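You operate a simulated robot arm through the tools that you are given. There is no shell and no other tool.

You run a simulated robot arm. Do the job below in one go: nothing can be reset, and whatever is moved stays where it is left.

Task
Unplug the separator, set the weight dial as the card says, plug in again.
Fine: plug in its rest before the guard opens, guard shut before it goes back.
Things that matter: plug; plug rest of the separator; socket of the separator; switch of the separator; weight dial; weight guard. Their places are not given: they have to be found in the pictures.

It is judged by the outcome, as a careful person would: the job done as asked, and still so three seconds after it is handed in. It fails if anything else is knocked over, pushed out of place, dropped, spilled or broken.

Robot
A 6-joint arm with a two-finger gripper, fixed in place. Base frame: the origin is on the floor under the middle of its stand, x ahead of it, y to its left, z up. Lengths are in mm, angles in degrees, forces in N, time in s.
It reaches about 1038 mm from its shoulder. Its first joint turns from -166.0 to 166.0 degrees. Payload 1.71 kg.
The TCP is the grasp point between the finger pads, 20 mm short of the fingertips. In the tool frame z runs along the fingers and y along their closing line. The gripper opens to 96 mm; its body begins 113 mm behind the TCP.
Orientation is that of the tool frame in the base frame, as a unit quaternion [x, y, z, w]. With the fingers straight down and closing along the base's y, the tool's x points along the base's -x, its y along +y and its z along -z.

Tools
- The arm moves only by the tool play_rows. Its argument "targets" is a list of rows, each an object of numbers (a shift or turn left out is 0, a gripper value left out holds the last): "tx", "ty", "tz": the shift along the tool's x, y, z in units of 500 mm (1.0 is 500 mm); "wx", "wy", "wz": the turn, a rotation vector about the tool's x, y, z in units of 45 degrees (1.0 is 45 degrees); "fingers": the opening, from 0 (shut) to 1 (fully open). In form: [{"tx": .., "ty": .., "tz": .., "wx": .., "wy": .., "wz": .., "fingers": ..}, ...]. A call has 1 to 20 rows; each row is the pose to reach, as a shift and turn from the pose commanded when the call began, along the tool's axes at that moment. A call with a number of a shift or a turn outside -1 to 1 is refused whole. Rows are played at 5 a second. More than 50 mm and 8.6 degrees between two rows, or a gripper value outside its range, and nothing of the call is played. A pose out of reach is approached as far as the arm can. The call stops where the force on the tool passes 50 N (or 10 N more than at its start, if that is more) or the arm is blocked; 0.2 s more then pass. Each finger travels about 45 mm/s and halts on what it meets, pressing with about 33 N; the grip force reading is that of the motor and also rises with nothing between the fingers. The clock runs only during rows and for 0.2 s after the last one: add rows that repeat a pose to give the fingers time. It gives the time, the measured TCP pose, the force on the tool (base axes), the opening and the grip force at its end, in the units of the frame above (readings bear some noise), with the torque about the TCP (base axes, N m) and any sound that the robot's microphone picked up.
- Cameras (640 x 400 px; columns grow to the right, rows downward): "scene" is fixed at [219.5, -500, 1142.7]; the picture's right is [0.65, -0.76, 0.00], its down [-0.31, -0.26, -0.91] and it looks along [0.70, 0.59, -0.40] (base axes); focal length 351 px, centre (320, 200). "wrist" rides on the gripper at [66, 14, -145] in the tool frame; the picture's right is [-0.21, 0.98, 0.00], its down [-0.88, -0.18, -0.45] and it looks along [-0.44, -0.09, 0.90] (tool axes); focal length 275 px, centre (320, 200).
- snapshot(camera): a new picture of that camera. The clock stands still meanwhile.
- raise_lower(by): moves the trunk up (or, below 0, down) by that many mm; the arm rides with it, the base frame stays. It gives what a move gives, with no picture.
- measure_at(camera, pixels): for up to 12 pixels [column, row] of the newest picture of that camera ("zoom" is the newest enlarged one), the place [x, y, z] in the base frame of the surface seen there, good to about 2 mm. The clock stands still meanwhile.
- enlarge(camera, box): a new picture of the part [left, top, right, bottom] of that camera's present view, enlarged. The clock stands still meanwhile.
- job_done(): hands the job in; it is judged then, once.

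Unless the task says otherwise, let go and move clear before handing in.

The tools are called after "Call:" as a command line: name --argument value ..., lists and objects as JSON in quotes. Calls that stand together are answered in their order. play_rows: Moves the arm, as the interface text tells. Its arguments: {"type":"object","properties":{"targets":{"type":"array","items":{"type":"object","properties":{"tx":{"type":"number"},"ty":{"type":"number"},"tz":{"type":"number"},"wx":{"type":"number"},"wy":{"type":"number"},"wz":{"type":"number"},"fingers":{"type":"number"}}}}},"required":["targets"]} The other tools are called the same way: raise_lower (by) moves the trunk up or down; snapshot (camera) takes a picture; measure_at (camera, pixels) gives the place of the surface under pixels of a picture; enlarge (camera, box) takes an enlarged picture of a part of a camera's view; job_done () hands the job in.

At the start:

```text
t: 0.0
tool_pos: [621.7, 49.9, 905.2]
orientation: [-0.001, 1.0, 0.0, -0.001]
wrist_force: [0.7, -0.1, 0.2]
wrist_torque: [0.03, -0.01, 0.01]
opening: 96.0
finger_force: 0.1
trunk travel left (down, up): [-50.0, 340.0]
```

scene: 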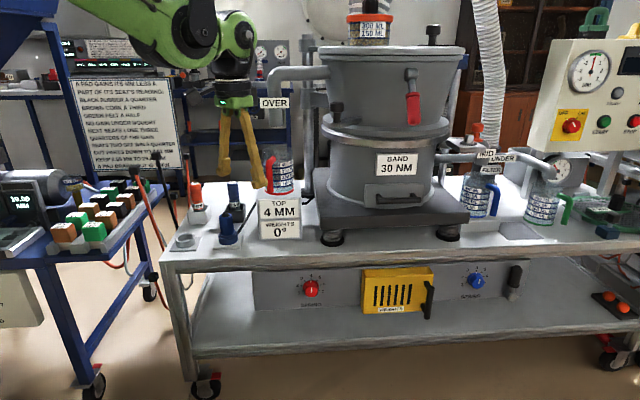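
wrist: 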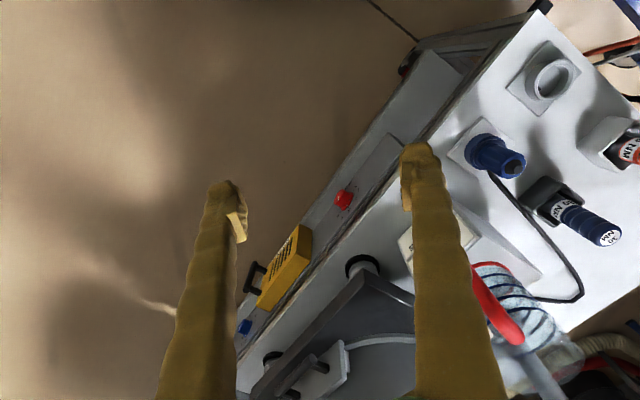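

The scene shows a separator on a table with a blue plug near (228,230), a yellow guard near (398,290), and cards/labels. I'll enlarge several parts to read them.

Call:
enlarge --camera "scene" --box '[240, 240, 540, 340]'

Call:
enlarge --camera "scene" --box '[60, 60, 200, 190]'

Call:
enlarge --camera "scene" --box '[150, 140, 310, 260]'

Call:
enlarge --camera "scene" --box '[440, 140, 640, 320]'

Call:
enlarge --camera "scene" --box '[520, 0, 640, 160]'

Call:
enlarge --camera "wrist" --box '[400, 0, 640, 320]'

```text
2.13 times, centred on (390, 290) of scene
```

zoom: 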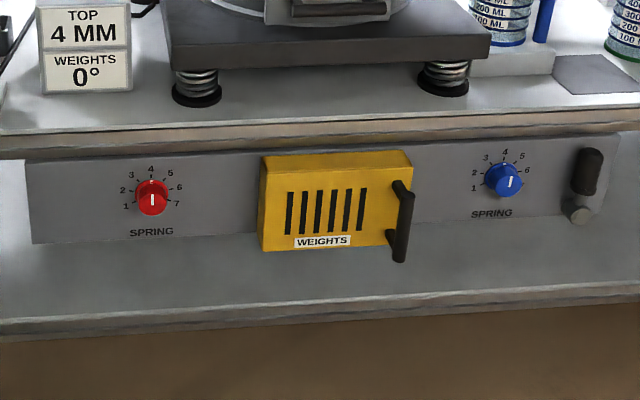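

```text
3.08 times, centred on (130, 125) of scene
```

zoom: 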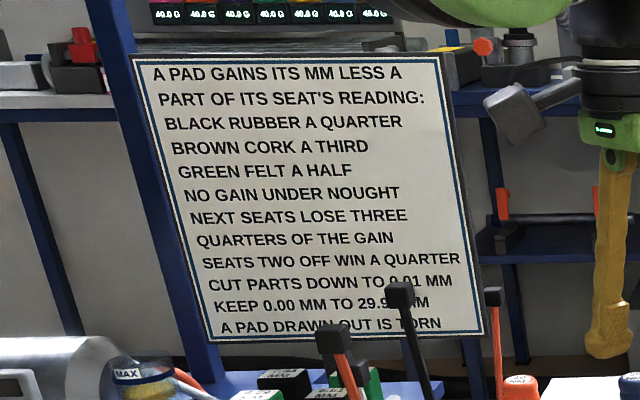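

```text
3.33 times, centred on (230, 200) of scene
```

zoom: 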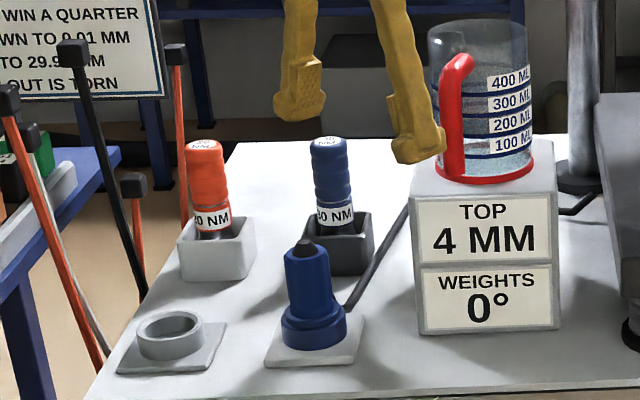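

```text
2.22 times, centred on (540, 230) of scene
```

zoom: 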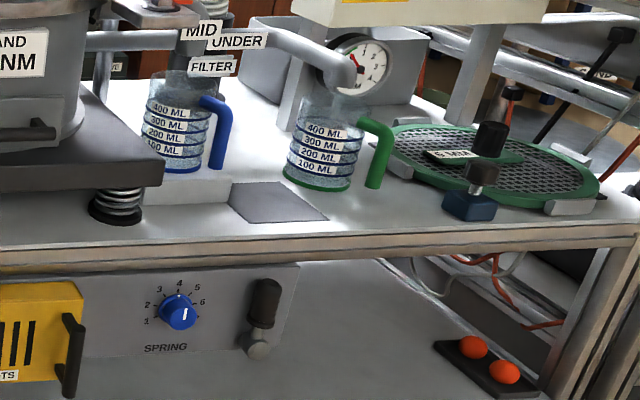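

```text
2.50 times, centred on (580, 80) of scene
```

zoom: 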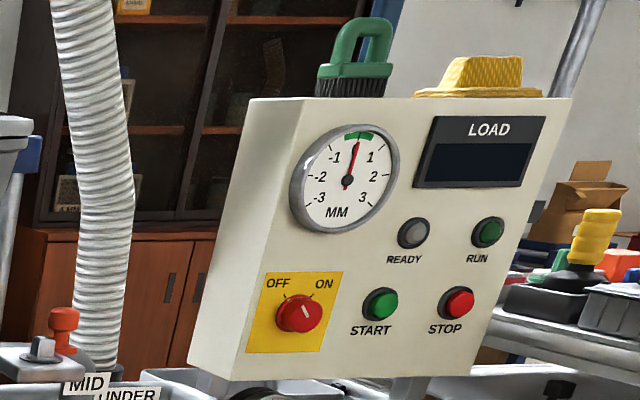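

```text
1.25 times, centred on (520, 160) of wrist
```

zoom: 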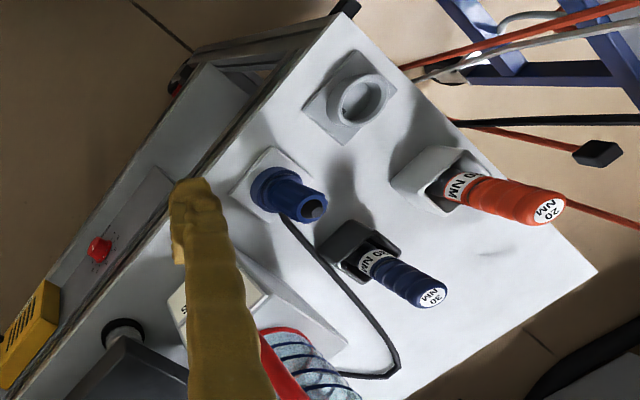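

The card at (280,218) reads TOP 4 MM, WEIGHTS 0°, the guard is the yellow box at (398,290), and the plug (228,230) sits beside an empty ring (187,241). I'll zoom in on these and on the OFF/ON switch before measuring.

Call:
enlarge --camera "scene" --box '[540, 100, 600, 150]'

Call:
enlarge --camera "scene" --box '[165, 200, 255, 260]'

Call:
measure_at --camera "zoom" --pixels '[[320, 200], [100, 200], [450, 200]]'

Call:
enlarge --camera "scene" --box '[350, 255, 450, 325]'

Call:
measure_at --camera "scene" --pixels '[[365, 270], [430, 267], [366, 305], [425, 310], [432, 285], [426, 318], [411, 303], [345, 300], [330, 280], [450, 290], [400, 320], [514, 285]]'

Call:
measure_at --camera "scene" --pixels '[[228, 221], [227, 239], [240, 245], [218, 247], [174, 248], [187, 235], [187, 245], [205, 244], [571, 126], [560, 112], [300, 330], [512, 276]]'

```text
8.00 times, centred on (570, 125) of scene
```

zoom: 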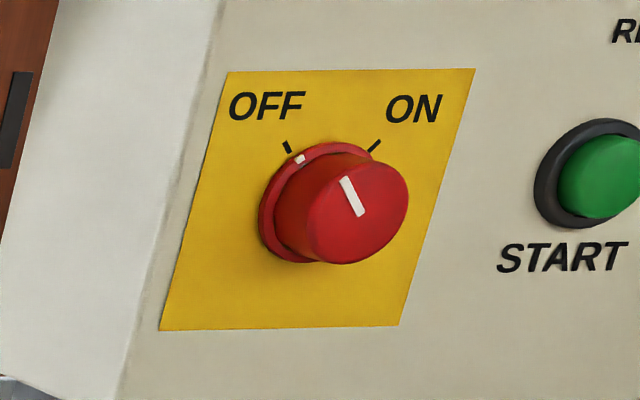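

```text
6.67 times, centred on (210, 230) of scene
```

zoom: 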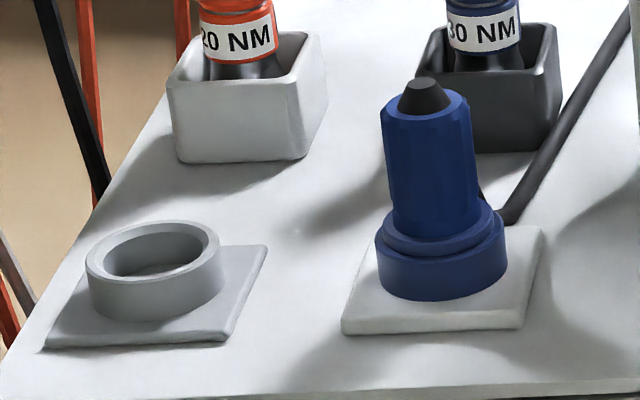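

```text
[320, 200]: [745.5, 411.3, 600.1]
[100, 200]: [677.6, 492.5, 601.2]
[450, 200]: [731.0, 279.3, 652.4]
```

```text
5.71 times, centred on (400, 290) of scene
```

zoom: 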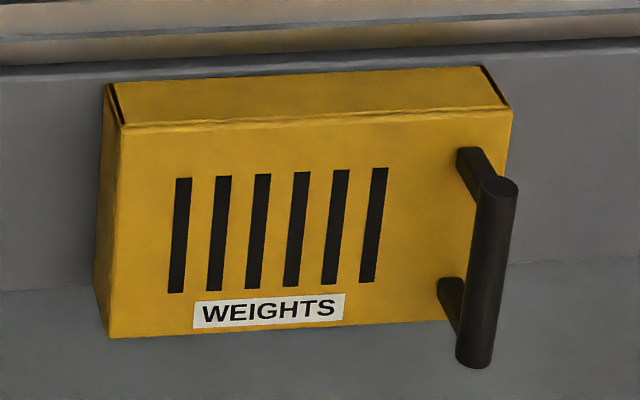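

```text
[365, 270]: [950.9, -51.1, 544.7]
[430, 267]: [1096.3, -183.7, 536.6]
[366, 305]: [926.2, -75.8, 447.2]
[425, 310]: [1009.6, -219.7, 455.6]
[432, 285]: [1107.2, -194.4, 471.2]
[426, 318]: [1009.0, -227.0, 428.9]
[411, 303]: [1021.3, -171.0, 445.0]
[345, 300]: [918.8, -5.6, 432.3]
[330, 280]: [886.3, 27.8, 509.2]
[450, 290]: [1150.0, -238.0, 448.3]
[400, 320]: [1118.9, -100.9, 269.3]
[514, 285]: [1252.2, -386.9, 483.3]
```

```text
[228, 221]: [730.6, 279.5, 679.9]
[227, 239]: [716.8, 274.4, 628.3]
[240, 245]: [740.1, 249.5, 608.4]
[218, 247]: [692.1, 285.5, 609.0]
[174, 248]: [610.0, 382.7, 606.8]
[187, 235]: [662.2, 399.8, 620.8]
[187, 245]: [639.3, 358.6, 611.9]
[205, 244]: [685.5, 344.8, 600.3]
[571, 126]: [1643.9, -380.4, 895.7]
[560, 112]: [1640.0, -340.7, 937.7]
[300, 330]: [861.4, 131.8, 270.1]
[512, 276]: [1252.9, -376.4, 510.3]
```

The switch (570,125) points to OFF already; the plug sits in the white socket and the empty grey ring at (187,241) should be its rest. I'll measure the plug, rest, neighbours and the object at the right of the panel.

Call:
enlarge --camera "scene" --box '[200, 170, 300, 250]'

Call:
measure_at --camera "zoom" --pixels '[[180, 300], [150, 300], [210, 300], [182, 250], [180, 340], [130, 380], [260, 340], [290, 260], [300, 280], [390, 290], [640, 300], [400, 200]]'

Call:
enlarge --camera "scene" --box '[440, 250, 540, 320]'

Call:
measure_at --camera "scene" --pixels '[[200, 190], [197, 222], [232, 190], [232, 215], [170, 250], [178, 237], [196, 237], [187, 231], [187, 247], [205, 235], [195, 250], [190, 240]]'

Call:
enlarge --camera "scene" --box '[280, 260, 360, 320]'

```text
5.00 times, centred on (250, 210) of scene
```

zoom: 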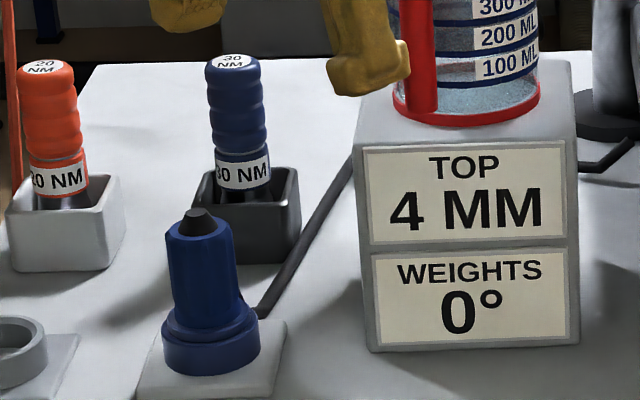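

```text
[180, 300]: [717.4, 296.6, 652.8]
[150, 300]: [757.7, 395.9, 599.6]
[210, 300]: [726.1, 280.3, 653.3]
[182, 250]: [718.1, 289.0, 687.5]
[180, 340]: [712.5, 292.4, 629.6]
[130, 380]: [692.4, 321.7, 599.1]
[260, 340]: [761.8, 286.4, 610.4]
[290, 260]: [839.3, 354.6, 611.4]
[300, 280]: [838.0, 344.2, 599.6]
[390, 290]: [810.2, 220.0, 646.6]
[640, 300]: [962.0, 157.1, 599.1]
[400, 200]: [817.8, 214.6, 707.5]
```

```text
5.71 times, centred on (490, 285) of scene
```

zoom: 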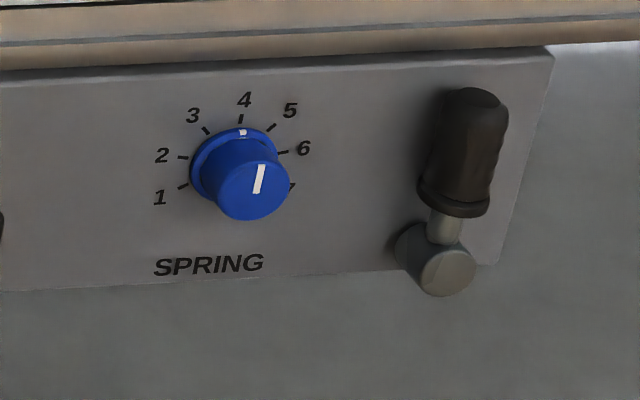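

```text
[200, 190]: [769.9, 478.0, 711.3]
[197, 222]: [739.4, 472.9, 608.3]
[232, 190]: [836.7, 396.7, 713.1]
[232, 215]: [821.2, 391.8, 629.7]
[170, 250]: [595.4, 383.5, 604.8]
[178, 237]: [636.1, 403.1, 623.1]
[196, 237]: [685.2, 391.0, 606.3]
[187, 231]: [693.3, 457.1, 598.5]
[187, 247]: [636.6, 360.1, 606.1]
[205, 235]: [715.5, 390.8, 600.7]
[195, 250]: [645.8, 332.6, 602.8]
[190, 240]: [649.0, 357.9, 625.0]
```

```text
6.67 times, centred on (320, 290) of scene
```

zoom: 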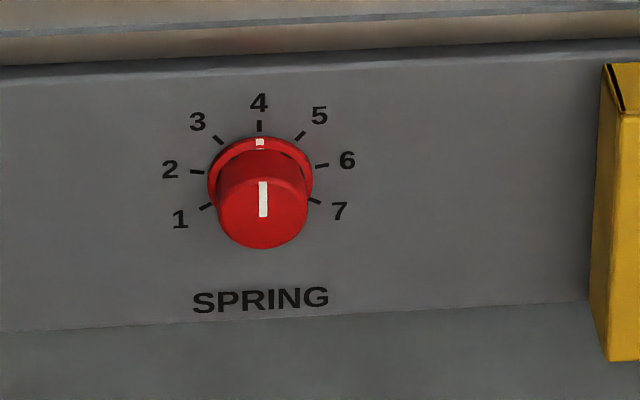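

The card asks for WEIGHTS 0°. The plug is near (735,300,650) and the rest ring near (655,393,623), so I'll move sideways above that area for a clear wrist view.

Call:
play_rows --targets '[{"tx": 0.01, "ty": 0.08}, {"tx": 0.02, "ty": 0.16}, {"tx": 0.03, "ty": 0.24}, {"tx": 0.045, "ty": 0.32}, {"tx": 0.06, "ty": 0.4}, {"tx": 0.07, "ty": 0.48}, {"tx": 0.08, "ty": 0.54}, {"tx": 0.084, "ty": 0.58}, {"tx": 0.084, "ty": 0.58}]'

Call:
snapshot --camera "wrist"

Call:
snapshot --camera "scene"

```text
t: 2.0
tool_pos: [567.0, 339.6, 913.6]
orientation: [0.0, 1.0, 0.0, 0.007]
wrist_force: [0.0, 0.0, -0.4]
wrist_torque: [0.01, 0.0, 0.02]
opening: 96.1
finger_force: 0.0
trunk travel left (down, up): [-50.0, 340.0]
```

```text
taken
```

wrist: 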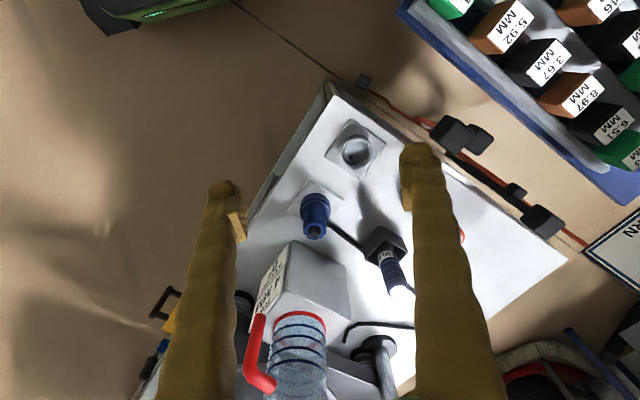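

```text
taken
```

scene: 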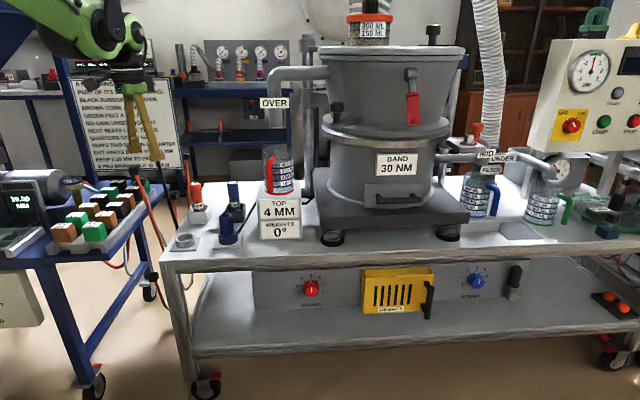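

The measured pose (567,340,914) differs a little from the commanded (580,340,905). I'll hold a moment to see whether it settles, and enlarge the wrist view of the plug and the rest.

Call:
play_rows --targets '[{"tx": 0.0}, {"tx": 0.0}]'

Call:
enlarge --camera "wrist" --box '[270, 100, 430, 270]'

Call:
measure_at --camera "wrist" --pixels '[[315, 233], [314, 206], [355, 150], [341, 150], [370, 152], [356, 138], [356, 166], [380, 235], [283, 265], [325, 258], [300, 185], [340, 195]]'

```text
t: 2.6
tool_pos: [565.7, 338.3, 913.4]
orientation: [0.001, 1.0, 0.001, 0.007]
wrist_force: [0.0, 0.3, 0.2]
wrist_torque: [-0.02, 0.0, 0.0]
opening: 95.9
finger_force: 0.1
trunk travel left (down, up): [-50.0, 340.0]
```

```text
2.35 times, centred on (350, 185) of wrist
```

zoom: 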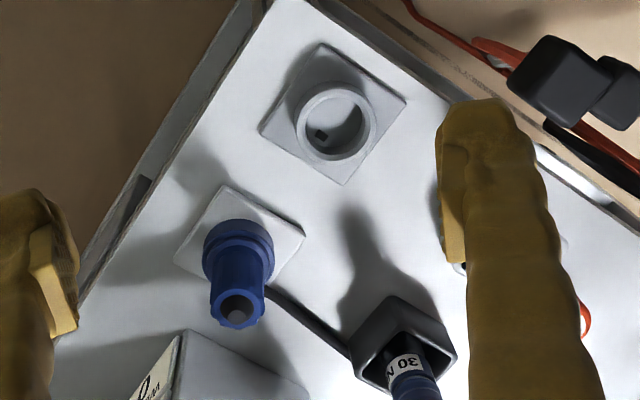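

```text
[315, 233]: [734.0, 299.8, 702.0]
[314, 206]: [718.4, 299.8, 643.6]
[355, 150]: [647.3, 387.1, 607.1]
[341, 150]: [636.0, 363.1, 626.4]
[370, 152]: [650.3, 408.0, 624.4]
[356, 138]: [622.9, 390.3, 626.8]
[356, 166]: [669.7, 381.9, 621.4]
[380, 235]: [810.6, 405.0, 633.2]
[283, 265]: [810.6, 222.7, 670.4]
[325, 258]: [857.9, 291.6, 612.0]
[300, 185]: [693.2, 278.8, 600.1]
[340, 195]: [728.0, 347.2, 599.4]
```

The plug top centre is at (734,300,702) and the rest ring centre about (645,386,625), with a small dark mark in the rest hole. I'll move towards a point above the plug and compare commanded against measured.

Call:
play_rows --targets '[{"tx": -0.05, "ty": -0.02}, {"tx": -0.1, "ty": -0.03}, {"tx": -0.15, "ty": -0.045}, {"tx": -0.2, "ty": -0.06}, {"tx": -0.2, "ty": -0.06}]'

Call:
snapshot --camera "wrist"

```text
t: 3.8
tool_pos: [665.8, 309.3, 914.9]
orientation: [0.0, 1.0, 0.0, 0.008]
wrist_force: [-0.1, 0.3, 0.4]
wrist_torque: [0.01, -0.02, 0.0]
opening: 96.1
finger_force: 0.1
trunk travel left (down, up): [-50.0, 340.0]
```

```text
taken
```

wrist: 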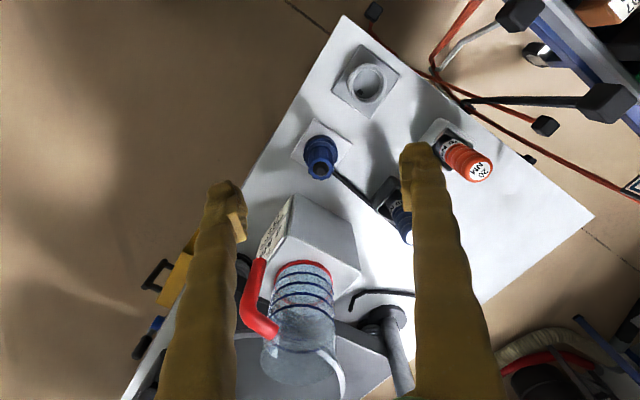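

The relative move came out right (+100, −29), so I can trust shifts relative to measured poses. I'll zoom on the plug and rest from here.

Call:
enlarge --camera "wrist" --box '[280, 30, 420, 200]'

Call:
measure_at --camera "wrist" --pixels '[[320, 170], [310, 170], [331, 170], [320, 142], [365, 82], [350, 83], [382, 84], [366, 67], [366, 99], [270, 300], [268, 265], [290, 215]]'

```text
2.35 times, centred on (350, 115) of wrist
```

zoom: 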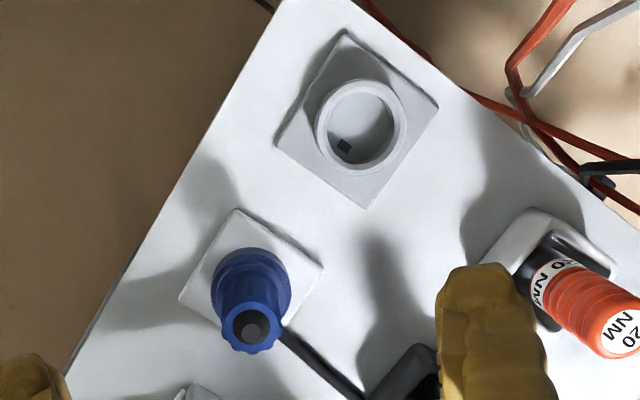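

```text
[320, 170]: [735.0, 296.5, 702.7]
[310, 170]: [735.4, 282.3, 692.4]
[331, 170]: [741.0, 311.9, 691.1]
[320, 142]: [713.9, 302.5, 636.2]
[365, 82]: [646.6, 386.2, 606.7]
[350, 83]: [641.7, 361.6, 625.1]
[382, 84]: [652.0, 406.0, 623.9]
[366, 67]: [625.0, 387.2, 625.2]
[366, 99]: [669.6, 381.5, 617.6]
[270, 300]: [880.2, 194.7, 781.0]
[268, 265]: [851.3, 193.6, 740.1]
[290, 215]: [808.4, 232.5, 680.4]
```

Plug axis is about (736,298), body from z≈636 to 692. I'll check clearance to the jug and its red handle before descending.

Call:
measure_at --camera "wrist" --pixels '[[255, 275], [252, 300], [262, 328], [300, 265], [325, 270], [280, 345], [395, 205], [408, 235], [345, 225], [435, 140], [470, 170], [350, 270]]'

Call:
play_rows --targets '[{"tx": -0.04, "ty": -0.006, "tz": 0.06, "wy": 0.01}, {"tx": -0.08, "ty": -0.012, "tz": 0.12, "wy": 0.02}, {"tx": -0.12, "ty": -0.018, "tz": 0.18, "wy": 0.02}, {"tx": -0.14, "ty": -0.022, "tz": 0.22, "wy": 0.02}, {"tx": -0.14, "ty": -0.022, "tz": 0.22, "wy": 0.02}]'

Call:
snapshot --camera "wrist"

Call:
snapshot --camera "scene"

```text
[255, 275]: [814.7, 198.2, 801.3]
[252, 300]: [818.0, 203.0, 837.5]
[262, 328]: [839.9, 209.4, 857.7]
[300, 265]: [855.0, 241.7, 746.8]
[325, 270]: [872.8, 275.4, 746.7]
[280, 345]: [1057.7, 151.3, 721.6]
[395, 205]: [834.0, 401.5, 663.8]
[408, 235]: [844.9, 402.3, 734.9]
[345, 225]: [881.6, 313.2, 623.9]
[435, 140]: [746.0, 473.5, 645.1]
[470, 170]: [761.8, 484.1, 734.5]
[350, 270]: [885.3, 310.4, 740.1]
```

```text
t: 5.0
tool_pos: [740.4, 299.8, 804.7]
orientation: [0.0, 1.0, 0.0, -0.001]
wrist_force: [0.0, -0.2, 0.4]
wrist_torque: [0.0, -0.02, 0.02]
opening: 96.1
finger_force: 0.1
trunk travel left (down, up): [-50.0, 340.0]
```

```text
taken
```

wrist: 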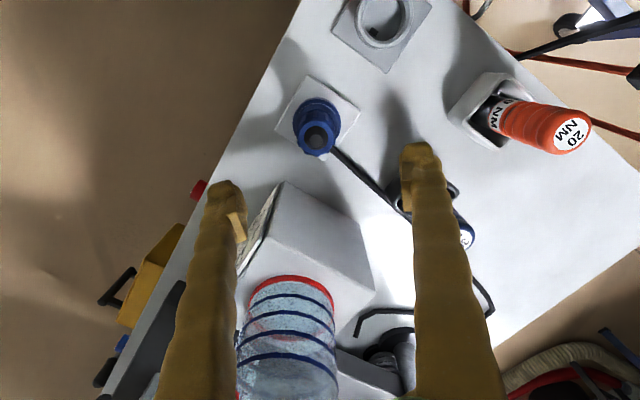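

```text
taken
```

scene: 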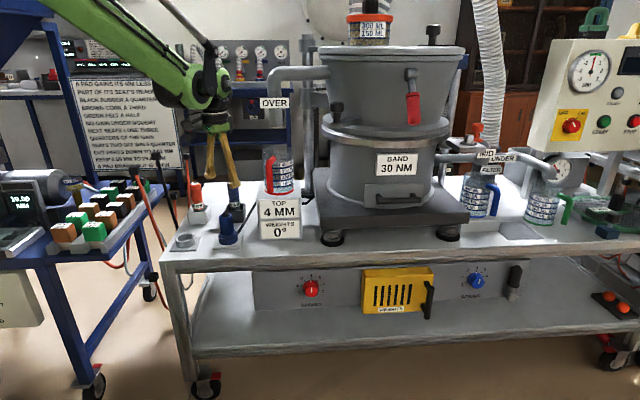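

The jug handle is 127 mm from the plug axis, enough room. I'll refine the plug's axis from this nearer view.

Call:
enlarge --camera "wrist" --box '[270, 70, 370, 180]'

Call:
measure_at --camera "wrist" --pixels '[[316, 138], [300, 139], [333, 137], [316, 152], [315, 125], [312, 110], [295, 118], [337, 115], [380, 20], [362, 20], [405, 15], [383, 45]]'

```text
3.64 times, centred on (320, 125) of wrist
```

zoom: 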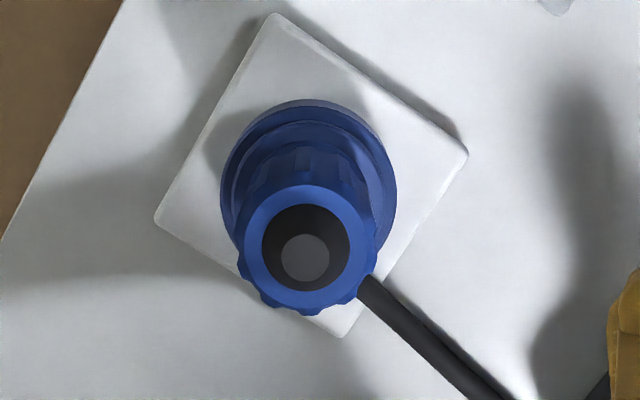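

```text
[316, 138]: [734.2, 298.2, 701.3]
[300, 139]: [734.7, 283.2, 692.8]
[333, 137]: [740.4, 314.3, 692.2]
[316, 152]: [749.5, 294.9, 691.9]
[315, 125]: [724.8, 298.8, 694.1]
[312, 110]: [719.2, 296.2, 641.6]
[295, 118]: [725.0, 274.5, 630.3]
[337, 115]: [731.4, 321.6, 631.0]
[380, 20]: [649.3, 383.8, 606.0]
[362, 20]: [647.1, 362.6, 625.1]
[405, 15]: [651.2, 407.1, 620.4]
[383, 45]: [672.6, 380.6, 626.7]
```

The plug axis is about (736.5,298). I'll descend to z≈730 first and check the alignment.

Call:
play_rows --targets '[{"tx": 0.004, "ty": -0.002, "tz": 0.05}, {"tx": 0.008, "ty": -0.004, "tz": 0.1}, {"tx": 0.008, "ty": -0.004, "tz": 0.15}, {"tx": 0.008, "ty": -0.004, "tz": 0.15}]'

Call:
snapshot --camera "wrist"

```text
t: 6.0
tool_pos: [733.9, 297.7, 731.0]
orientation: [0.0, 1.0, 0.0, -0.001]
wrist_force: [0.3, -0.8, 0.5]
wrist_torque: [-0.01, 0.03, -0.01]
opening: 96.0
finger_force: 0.0
trunk travel left (down, up): [-50.0, 340.0]
```

```text
taken
```

wrist: 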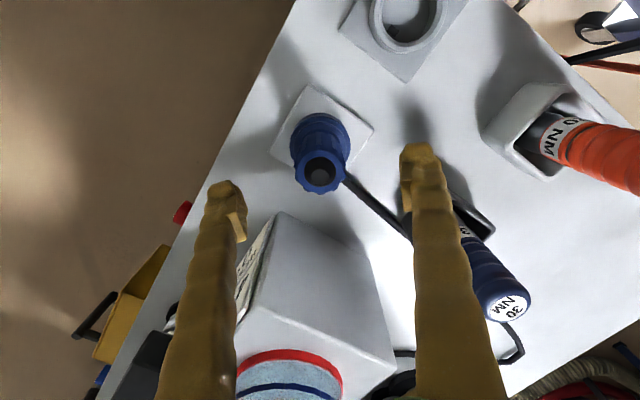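

Now at (734,298,731). I'll check the plug axis again from this view before going down around it.

Call:
measure_at --camera "wrist" --pixels '[[320, 172], [301, 173], [340, 171], [319, 190], [320, 156], [296, 150], [343, 145], [232, 215], [408, 190], [228, 185]]'

Call:
enlarge --camera "wrist" --box '[200, 80, 440, 230]'

```text
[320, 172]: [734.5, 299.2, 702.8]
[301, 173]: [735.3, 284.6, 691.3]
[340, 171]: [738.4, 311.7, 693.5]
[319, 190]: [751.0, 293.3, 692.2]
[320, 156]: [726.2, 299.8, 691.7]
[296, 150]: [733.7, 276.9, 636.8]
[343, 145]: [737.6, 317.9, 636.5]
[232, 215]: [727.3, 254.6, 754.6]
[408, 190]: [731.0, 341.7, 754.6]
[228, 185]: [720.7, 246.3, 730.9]
```

```text
2.67 times, centred on (320, 155) of wrist
```

zoom: 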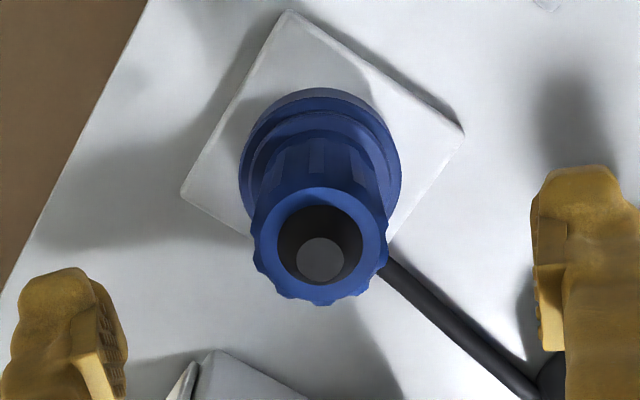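

The pads straddle the plug evenly in y; I'll shift 3 mm in x, go down to z≈665 and close.

Call:
play_rows --targets '[{"tx": -0.006, "tz": 0.03}, {"tx": -0.006, "tz": 0.07}, {"tx": -0.006, "tz": 0.11}, {"tx": -0.006, "tz": 0.132}, {"tx": -0.006, "tz": 0.132}]'

Call:
play_rows --targets '[{"fingers": 0.5}, {"fingers": 0.3}, {"fingers": 0.0}, {"fingers": 0.0}, {"fingers": 0.0}, {"fingers": 0.0}, {"fingers": 0.0}]'

Call:
snapshot --camera "wrist"

Call:
enlarge --camera "scene" --box '[170, 130, 310, 260]'

```text
t: 7.2
tool_pos: [736.1, 297.7, 663.9]
orientation: [0.0, 1.0, 0.001, -0.001]
wrist_force: [0.7, 0.6, -0.7]
wrist_torque: [0.01, 0.03, 0.01]
opening: 96.0
finger_force: 0.0
trunk travel left (down, up): [-50.0, 340.0]
```

```text
t: 8.8
tool_pos: [736.1, 298.1, 664.9]
orientation: [0.0, 1.0, 0.0, -0.001]
wrist_force: [-1.7, -6.2, -0.4]
wrist_torque: [0.02, -0.02, -0.19]
opening: 37.3
finger_force: 32.8
trunk travel left (down, up): [-50.0, 340.0]
```

```text
taken
```

wrist: 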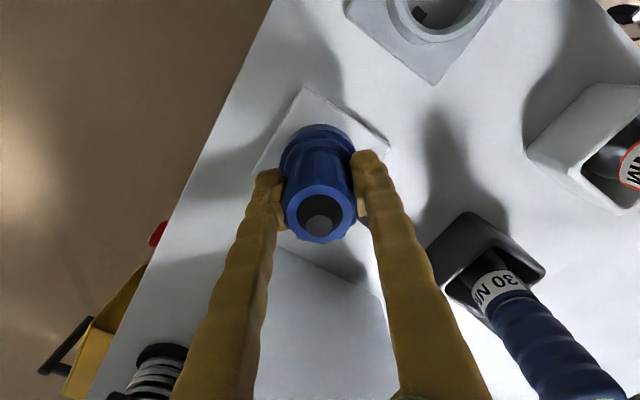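

```text
3.08 times, centred on (240, 195) of scene
```

zoom: 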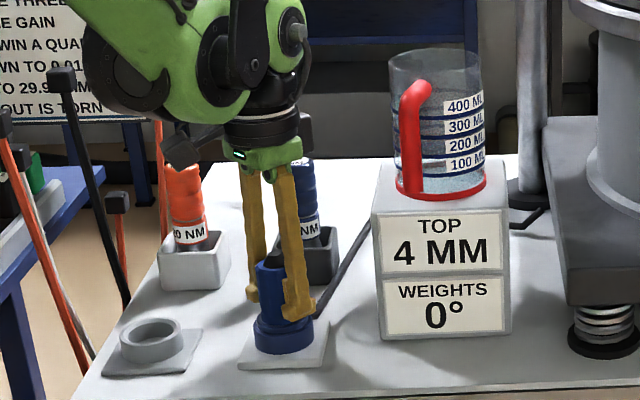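

The plug is gripped (opening 37.3 mm, 33 N). I'll lift it slowly straight up and watch the force.

Call:
play_rows --targets '[{"tz": -0.01}, {"tz": -0.02}, {"tz": -0.03}, {"tz": -0.04}, {"tz": -0.04}]'

Call:
snapshot --camera "wrist"

Call:
enlarge --camera "scene" --box '[170, 130, 310, 260]'

```text
t: 10.0
tool_pos: [737.7, 297.0, 684.9]
orientation: [0.0, 1.0, 0.0, -0.001]
wrist_force: [0.0, 0.8, -0.9]
wrist_torque: [0.0, 0.01, 0.02]
opening: 36.8
finger_force: 33.0
trunk travel left (down, up): [-50.0, 340.0]
```

```text
taken
```

wrist: 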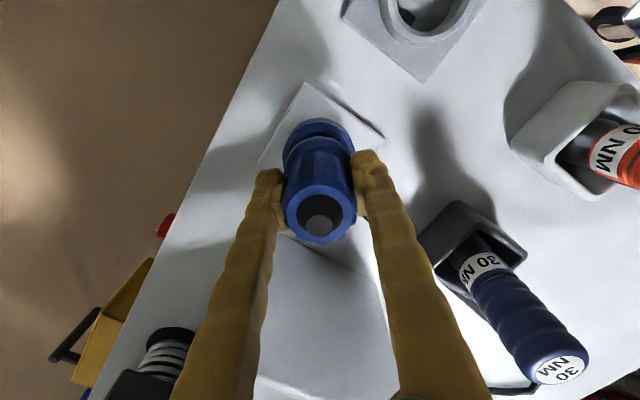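

```text
3.08 times, centred on (240, 195) of scene
```

zoom: 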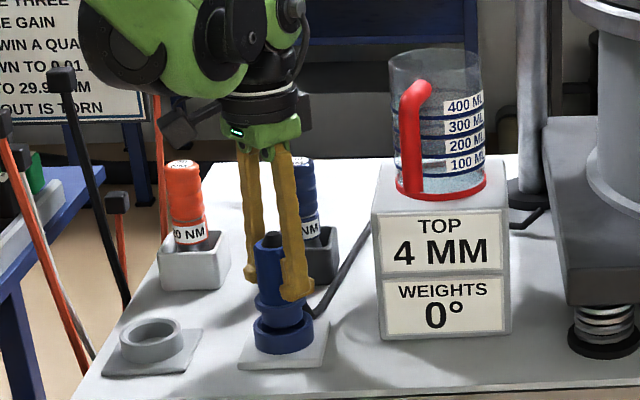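

The plug came up 20 mm freely; the blue collar belongs to the socket. I'll lift it another 90 mm and look at the socket and plug bottom.

Call:
play_rows --targets '[{"tz": -0.04}, {"tz": -0.08}, {"tz": -0.13}, {"tz": -0.18}, {"tz": -0.2}, {"tz": -0.2}]'

Call:
snapshot --camera "wrist"

Call:
enlarge --camera "scene" --box '[170, 150, 270, 260]'

```text
t: 11.4
tool_pos: [737.2, 294.5, 784.8]
orientation: [-0.001, 1.0, -0.001, -0.001]
wrist_force: [-0.2, 0.5, -0.9]
wrist_torque: [-0.02, -0.02, -0.02]
opening: 36.8
finger_force: 32.5
trunk travel left (down, up): [-50.0, 340.0]
```

```text
taken
```

wrist: 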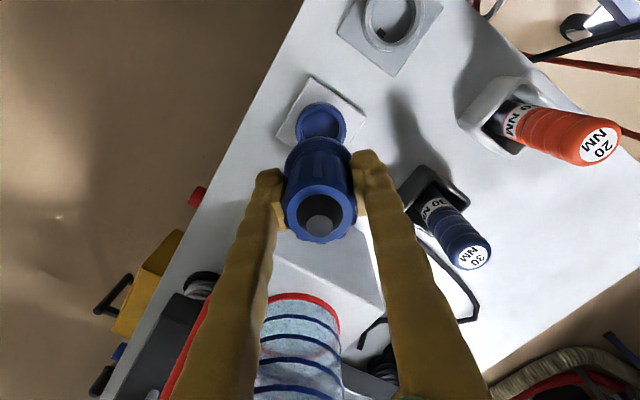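

```text
3.64 times, centred on (220, 205) of scene
```

zoom: 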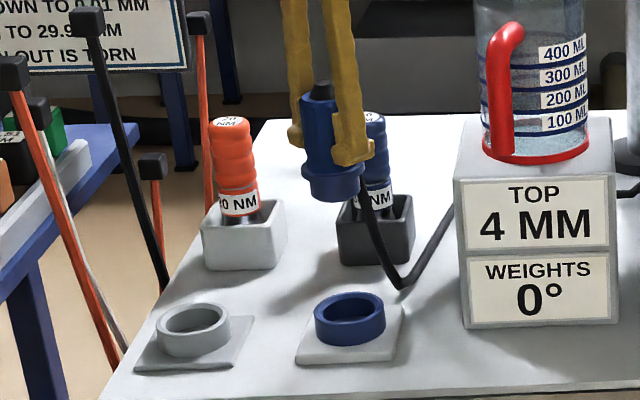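

The plug is free with its cord hanging from it; the blue socket collar is at (350,318) in the zoom. I'll inspect the socket and the rest for a key slot.

Call:
enlarge --camera "wrist" --box '[270, 0, 450, 150]'

Call:
measure_at --camera "wrist" --pixels '[[320, 122], [300, 121], [342, 122], [322, 106], [388, 20], [365, 18], [412, 18], [385, 44], [382, 34], [392, 8]]'

Call:
enlarge --camera "scene" --box '[165, 200, 265, 260]'

```text
2.67 times, centred on (360, 75) of wrist
```

zoom: 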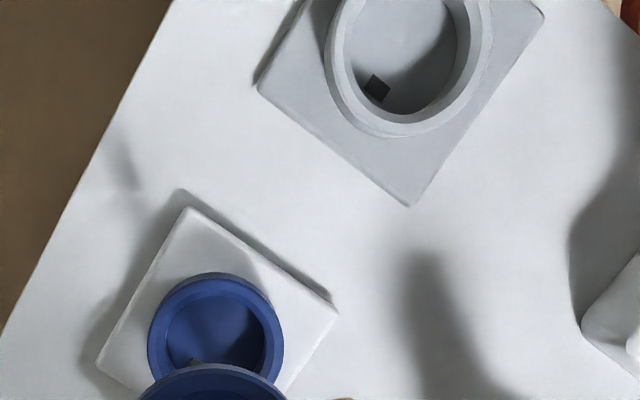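

```text
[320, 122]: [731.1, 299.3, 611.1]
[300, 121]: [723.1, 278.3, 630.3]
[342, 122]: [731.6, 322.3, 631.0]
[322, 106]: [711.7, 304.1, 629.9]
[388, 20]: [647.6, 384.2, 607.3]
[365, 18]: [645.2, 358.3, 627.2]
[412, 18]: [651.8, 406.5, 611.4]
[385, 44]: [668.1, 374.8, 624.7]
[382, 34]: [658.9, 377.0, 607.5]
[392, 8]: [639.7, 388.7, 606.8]
```

```text
6.40 times, centred on (215, 230) of scene
```

zoom: 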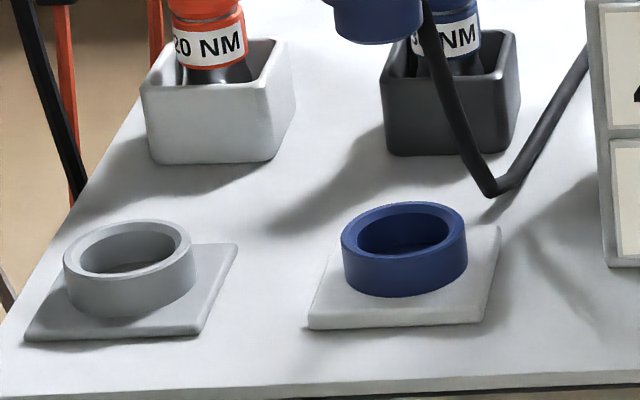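

Both collars carry the same mark at the same side, so I keep the plug's turn unchanged. I'll move towards the rest and measure its centre accurately.

Call:
play_rows --targets '[{"tx": 0.01, "ty": 0.06}, {"tx": 0.02, "ty": 0.12}, {"tx": 0.03, "ty": 0.18}, {"tx": 0.03, "ty": 0.18}]'

Call:
snapshot --camera "wrist"

Call:
enlarge --camera "wrist" --box '[230, 0, 390, 100]'

```text
t: 12.4
tool_pos: [721.6, 386.1, 786.7]
orientation: [-0.001, 1.0, 0.001, -0.001]
wrist_force: [0.2, -0.5, -1.3]
wrist_torque: [-0.02, -0.03, -0.02]
opening: 37.0
finger_force: 33.2
trunk travel left (down, up): [-50.0, 340.0]
```

```text
taken
```

wrist: 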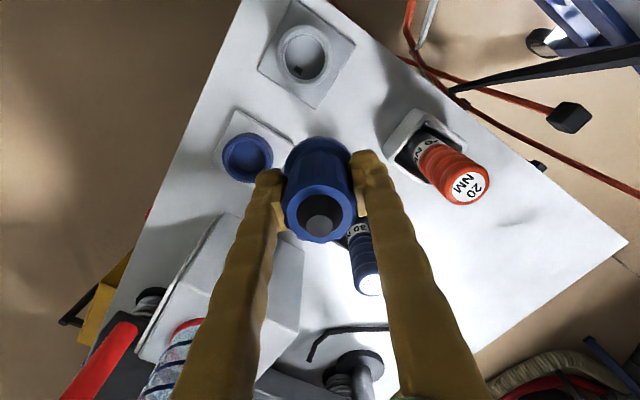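

```text
4.00 times, centred on (310, 50) of wrist
```

zoom: 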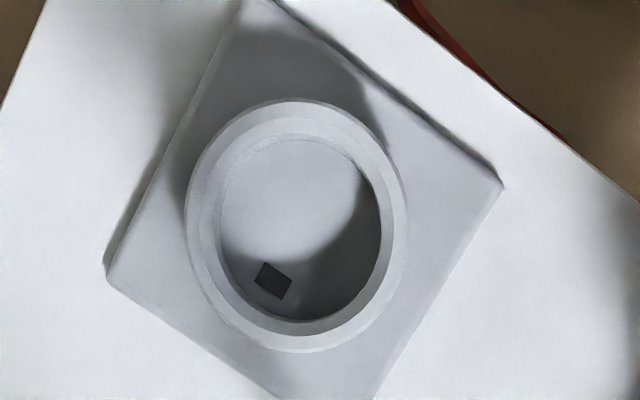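

I'll measure rim points of the rest ring in this zoom and look at the socket's inside too.

Call:
measure_at --camera "zoom" --pixels '[[197, 225], [397, 225], [297, 110], [297, 340], [225, 145], [370, 310], [225, 305], [370, 145], [272, 280], [300, 220]]'

Call:
enlarge --camera "wrist" --box '[200, 100, 300, 200]'

Call:
measure_at --camera "zoom" --pixels '[[300, 240], [230, 230], [330, 150], [420, 240]]'

```text
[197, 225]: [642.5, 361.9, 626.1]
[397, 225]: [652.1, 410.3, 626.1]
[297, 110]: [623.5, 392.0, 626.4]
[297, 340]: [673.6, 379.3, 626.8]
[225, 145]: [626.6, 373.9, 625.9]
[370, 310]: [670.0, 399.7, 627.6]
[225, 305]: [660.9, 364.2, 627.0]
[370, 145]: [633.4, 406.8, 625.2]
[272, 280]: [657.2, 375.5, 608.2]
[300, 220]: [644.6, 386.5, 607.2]
```

```text
4.00 times, centred on (250, 150) of wrist
```

zoom: 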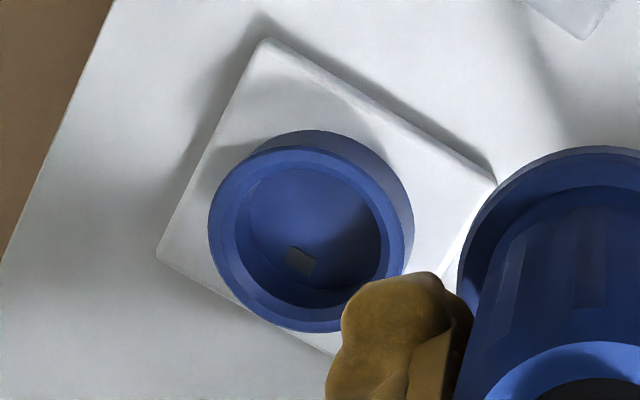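

```text
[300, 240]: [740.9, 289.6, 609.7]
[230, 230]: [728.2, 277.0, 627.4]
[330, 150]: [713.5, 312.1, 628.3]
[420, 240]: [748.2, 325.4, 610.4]
```

The rest centre is (647.8,386.0) with rim at z≈626. I'll check where the plug axis is relative to the TCP at (721.6,386.1).

Call:
measure_at --camera "wrist" --pixels '[[320, 215], [292, 212], [350, 212], [319, 238], [320, 192], [285, 165], [352, 165], [318, 140]]'

Call:
enlarge --camera "scene" --box '[160, 140, 270, 260]'

```text
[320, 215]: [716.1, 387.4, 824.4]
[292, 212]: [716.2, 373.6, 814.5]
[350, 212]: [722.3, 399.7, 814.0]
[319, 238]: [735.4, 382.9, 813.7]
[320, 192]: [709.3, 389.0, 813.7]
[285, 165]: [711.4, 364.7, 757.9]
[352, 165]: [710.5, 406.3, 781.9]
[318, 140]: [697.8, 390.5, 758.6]
```

```text
3.33 times, centred on (215, 200) of scene
```

zoom: 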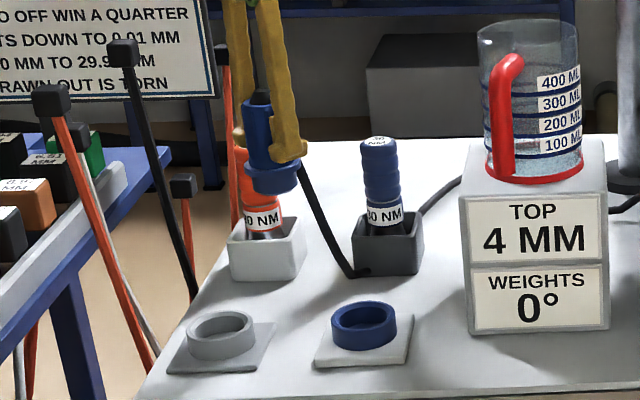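

The plug axis coincides with the TCP within a mm. I'll carry it over the rest and lower to just above the rim.

Call:
play_rows --targets '[{"tx": 0.05}, {"tx": 0.1}, {"tx": 0.147}, {"tx": 0.147}]'

Call:
play_rows --targets '[{"tz": 0.05}, {"tz": 0.1}, {"tz": 0.15}, {"tz": 0.18}, {"tz": 0.18}]'

Call:
snapshot --camera "wrist"

Call:
enlarge --camera "scene" --box '[140, 160, 240, 260]'

```text
t: 13.4
tool_pos: [647.0, 386.9, 786.4]
orientation: [0.0, 1.0, 0.0, -0.001]
wrist_force: [-0.2, 0.1, -1.0]
wrist_torque: [-0.02, -0.02, 0.0]
opening: 37.1
finger_force: 33.7
trunk travel left (down, up): [-50.0, 340.0]
```

```text
t: 14.6
tool_pos: [647.8, 387.9, 694.9]
orientation: [0.0, 1.0, 0.001, -0.001]
wrist_force: [0.2, 0.5, -1.2]
wrist_torque: [-0.01, -0.02, 0.04]
opening: 37.0
finger_force: 33.7
trunk travel left (down, up): [-50.0, 340.0]
```

```text
taken
```

wrist: 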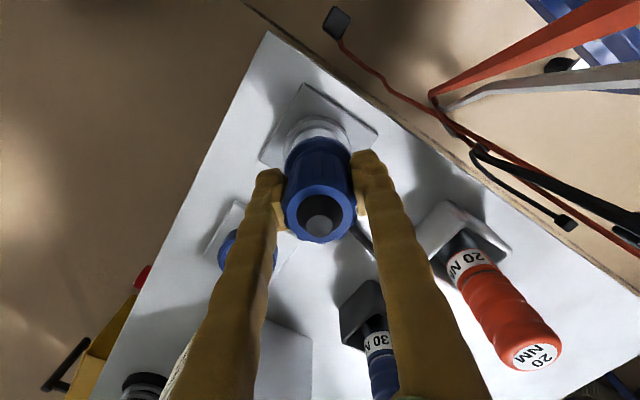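

```text
4.00 times, centred on (190, 210) of scene
```

zoom: 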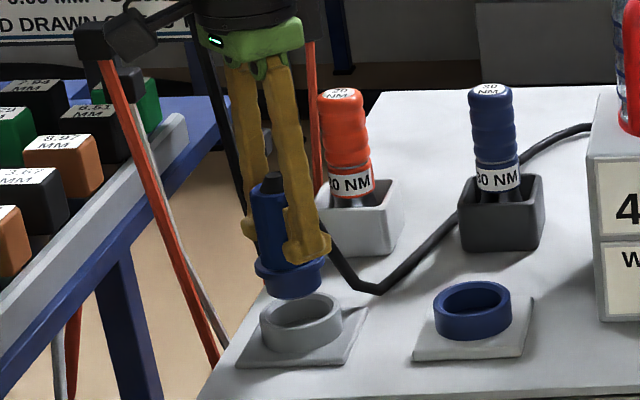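

The plug hangs just above the rest ring. I'll measure both the ring and the plug from here to fine-tune.

Call:
enlarge --camera "wrist" --box '[260, 80, 380, 250]'

Call:
measure_at --camera "wrist" --pixels '[[292, 212], [350, 212], [319, 238], [320, 192], [290, 138], [348, 134], [317, 119], [300, 122], [335, 121], [318, 142]]'

```text
2.35 times, centred on (320, 165) of wrist
```

zoom: 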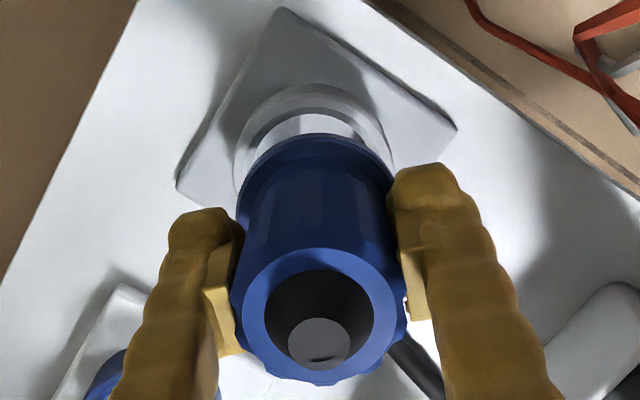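

```text
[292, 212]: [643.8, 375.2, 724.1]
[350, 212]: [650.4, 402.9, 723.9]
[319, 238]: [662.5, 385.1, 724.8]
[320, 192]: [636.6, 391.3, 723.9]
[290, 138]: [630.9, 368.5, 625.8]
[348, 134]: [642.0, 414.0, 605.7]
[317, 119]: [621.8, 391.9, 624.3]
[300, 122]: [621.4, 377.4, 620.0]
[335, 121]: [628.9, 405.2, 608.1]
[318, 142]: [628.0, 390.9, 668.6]
```

The plug axis reads (648.3,388.4) versus the rest centre (647.8,386), so I'll shift −2 mm in y and lower gently.

Call:
play_rows --targets '[{"ty": -0.004}, {"ty": -0.004, "tz": 0.01}, {"ty": -0.004, "tz": 0.02}, {"ty": -0.004, "tz": 0.03}, {"ty": -0.004, "tz": 0.03}]'

Call:
snapshot --camera "wrist"

Call:
enlarge --camera "scene" --box '[150, 190, 220, 260]'

```text
t: 15.8
tool_pos: [648.5, 384.5, 681.1]
orientation: [0.0, 1.0, 0.001, -0.001]
wrist_force: [0.1, -0.1, -1.3]
wrist_torque: [0.01, -0.03, -0.01]
opening: 36.9
finger_force: 33.2
trunk travel left (down, up): [-50.0, 340.0]
```

```text
taken
```

wrist: 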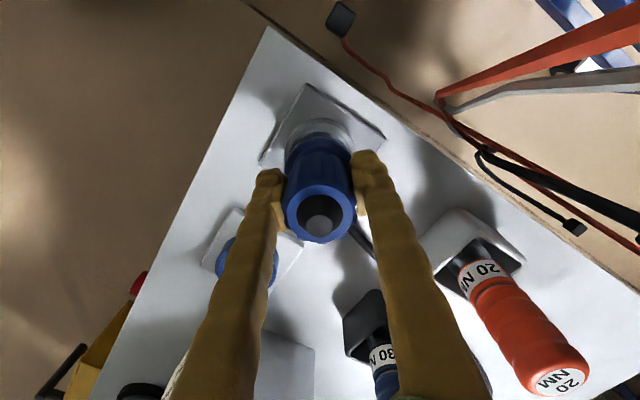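

```text
5.71 times, centred on (185, 225) of scene
```

zoom: 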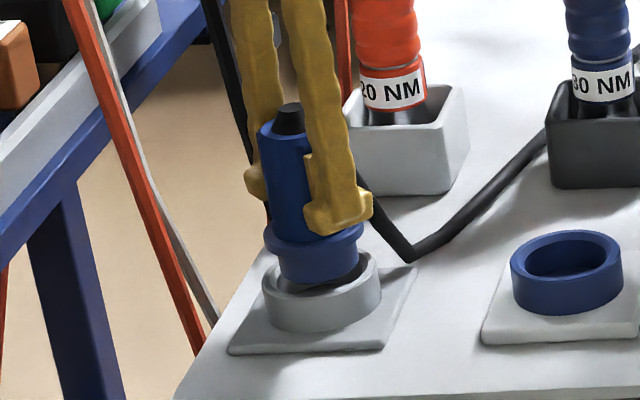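

The plug's narrow lower part is centred over the ring. I'll lower on gently in 5 mm rows.

Call:
play_rows --targets '[{"tz": 0.008}, {"tz": 0.016}, {"tz": 0.024}, {"tz": 0.03}, {"tz": 0.03}]'

Call:
enlarge --camera "scene" --box '[150, 190, 220, 260]'

```text
t: 17.0
tool_pos: [647.1, 383.8, 665.8]
orientation: [-0.001, 1.0, 0.0, 0.0]
wrist_force: [6.5, 4.4, 2.1]
wrist_torque: [0.02, 0.01, -0.35]
opening: 36.6
finger_force: 33.0
trunk travel left (down, up): [-50.0, 340.0]
```

```text
5.71 times, centred on (185, 225) of scene
```

zoom: 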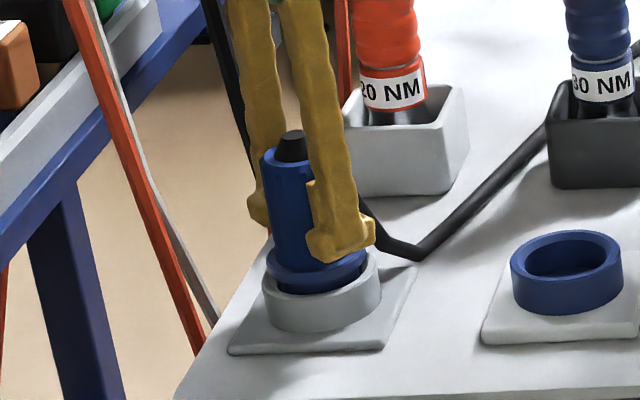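

The ring pushes the plug by +6.5 in x and +4.4 N in y, so I'll shift about 1.5 mm that way and lower the last few mm.

Call:
play_rows --targets '[{"tx": -0.002, "ty": 0.003}, {"tx": -0.002, "ty": 0.003}, {"tx": -0.002, "ty": 0.003, "tz": 0.004}, {"tx": -0.002, "ty": 0.003, "tz": 0.008}, {"tx": -0.002, "ty": 0.003, "tz": 0.008}]'

Call:
enlarge --camera "scene" --box '[150, 190, 220, 260]'

```text
t: 18.2
tool_pos: [646.5, 386.5, 662.0]
orientation: [-0.001, 1.0, -0.001, -0.001]
wrist_force: [-29.9, -29.6, -0.1]
wrist_torque: [0.2, -0.21, -0.54]
opening: 36.8
finger_force: 32.8
trunk travel left (down, up): [-50.0, 340.0]
```

```text
5.71 times, centred on (185, 225) of scene
```

zoom: 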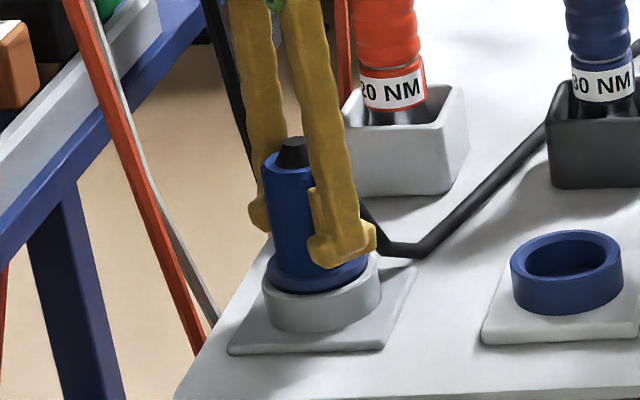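

The sideways force is now −30/−30 N, so that shift was too much; I'll go back most of it and check.

Call:
play_rows --targets '[{"tx": 0.0008, "ty": -0.0012}, {"tx": 0.0016, "ty": -0.0024}, {"tx": 0.0016, "ty": -0.0024}]'

```text
t: 19.0
tool_pos: [648.8, 385.9, 661.6]
orientation: [0.001, 1.0, 0.0, -0.002]
wrist_force: [-31.2, -20.9, -4.0]
wrist_torque: [0.16, -0.26, -0.4]
opening: 37.2
finger_force: 32.4
trunk travel left (down, up): [-50.0, 340.0]
```

Still −31/−21 N; I'll ease another mm in −x and −y.

Call:
play_rows --targets '[{"tx": 0.001, "ty": -0.001}, {"tx": 0.002, "ty": -0.0014}, {"tx": 0.002, "ty": -0.0014}, {"tx": 0.002, "ty": -0.0014}]'

```text
t: 20.0
tool_pos: [647.8, 384.1, 661.5]
orientation: [0.0, 1.0, 0.0, -0.001]
wrist_force: [-7.0, -0.8, 2.5]
wrist_torque: [-0.02, -0.2, -0.26]
opening: 37.0
finger_force: 32.9
trunk travel left (down, up): [-50.0, 340.0]
```

Sideways forces are small now (−7/−1 N). I'll take another 0.3 mm off in x and lower until the plug seats.

Call:
play_rows --targets '[{"tx": 0.0006}, {"tx": 0.0006, "tz": 0.002}, {"tx": 0.0006, "tz": 0.004}, {"tx": 0.0006, "tz": 0.006}, {"tx": 0.0006, "tz": 0.006}]'

Call:
enlarge --camera "scene" --box '[150, 190, 220, 260]'

Call:
snapshot --camera "wrist"

```text
t: 21.2
tool_pos: [648.0, 385.1, 659.5]
orientation: [0.001, 1.0, 0.001, -0.001]
wrist_force: [29.0, 16.1, 31.9]
wrist_torque: [-0.31, 0.39, -0.47]
opening: 37.0
finger_force: 32.7
trunk travel left (down, up): [-50.0, 340.0]
```

```text
5.71 times, centred on (185, 225) of scene
```

zoom: 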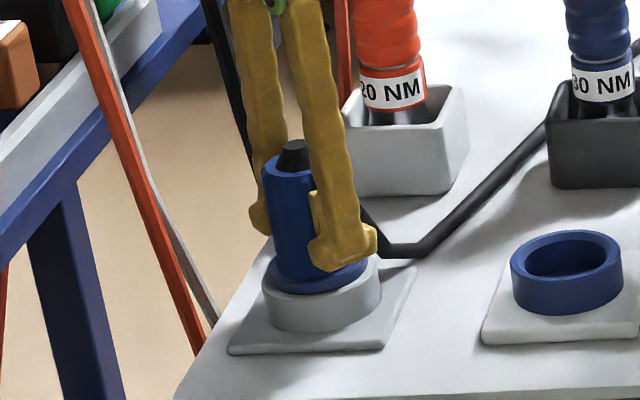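

```text
taken
```

wrist: 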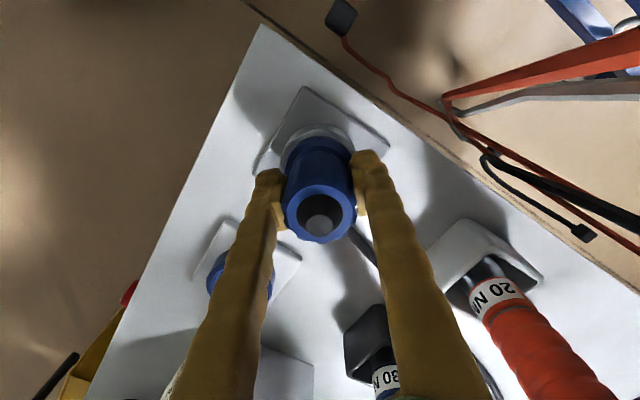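

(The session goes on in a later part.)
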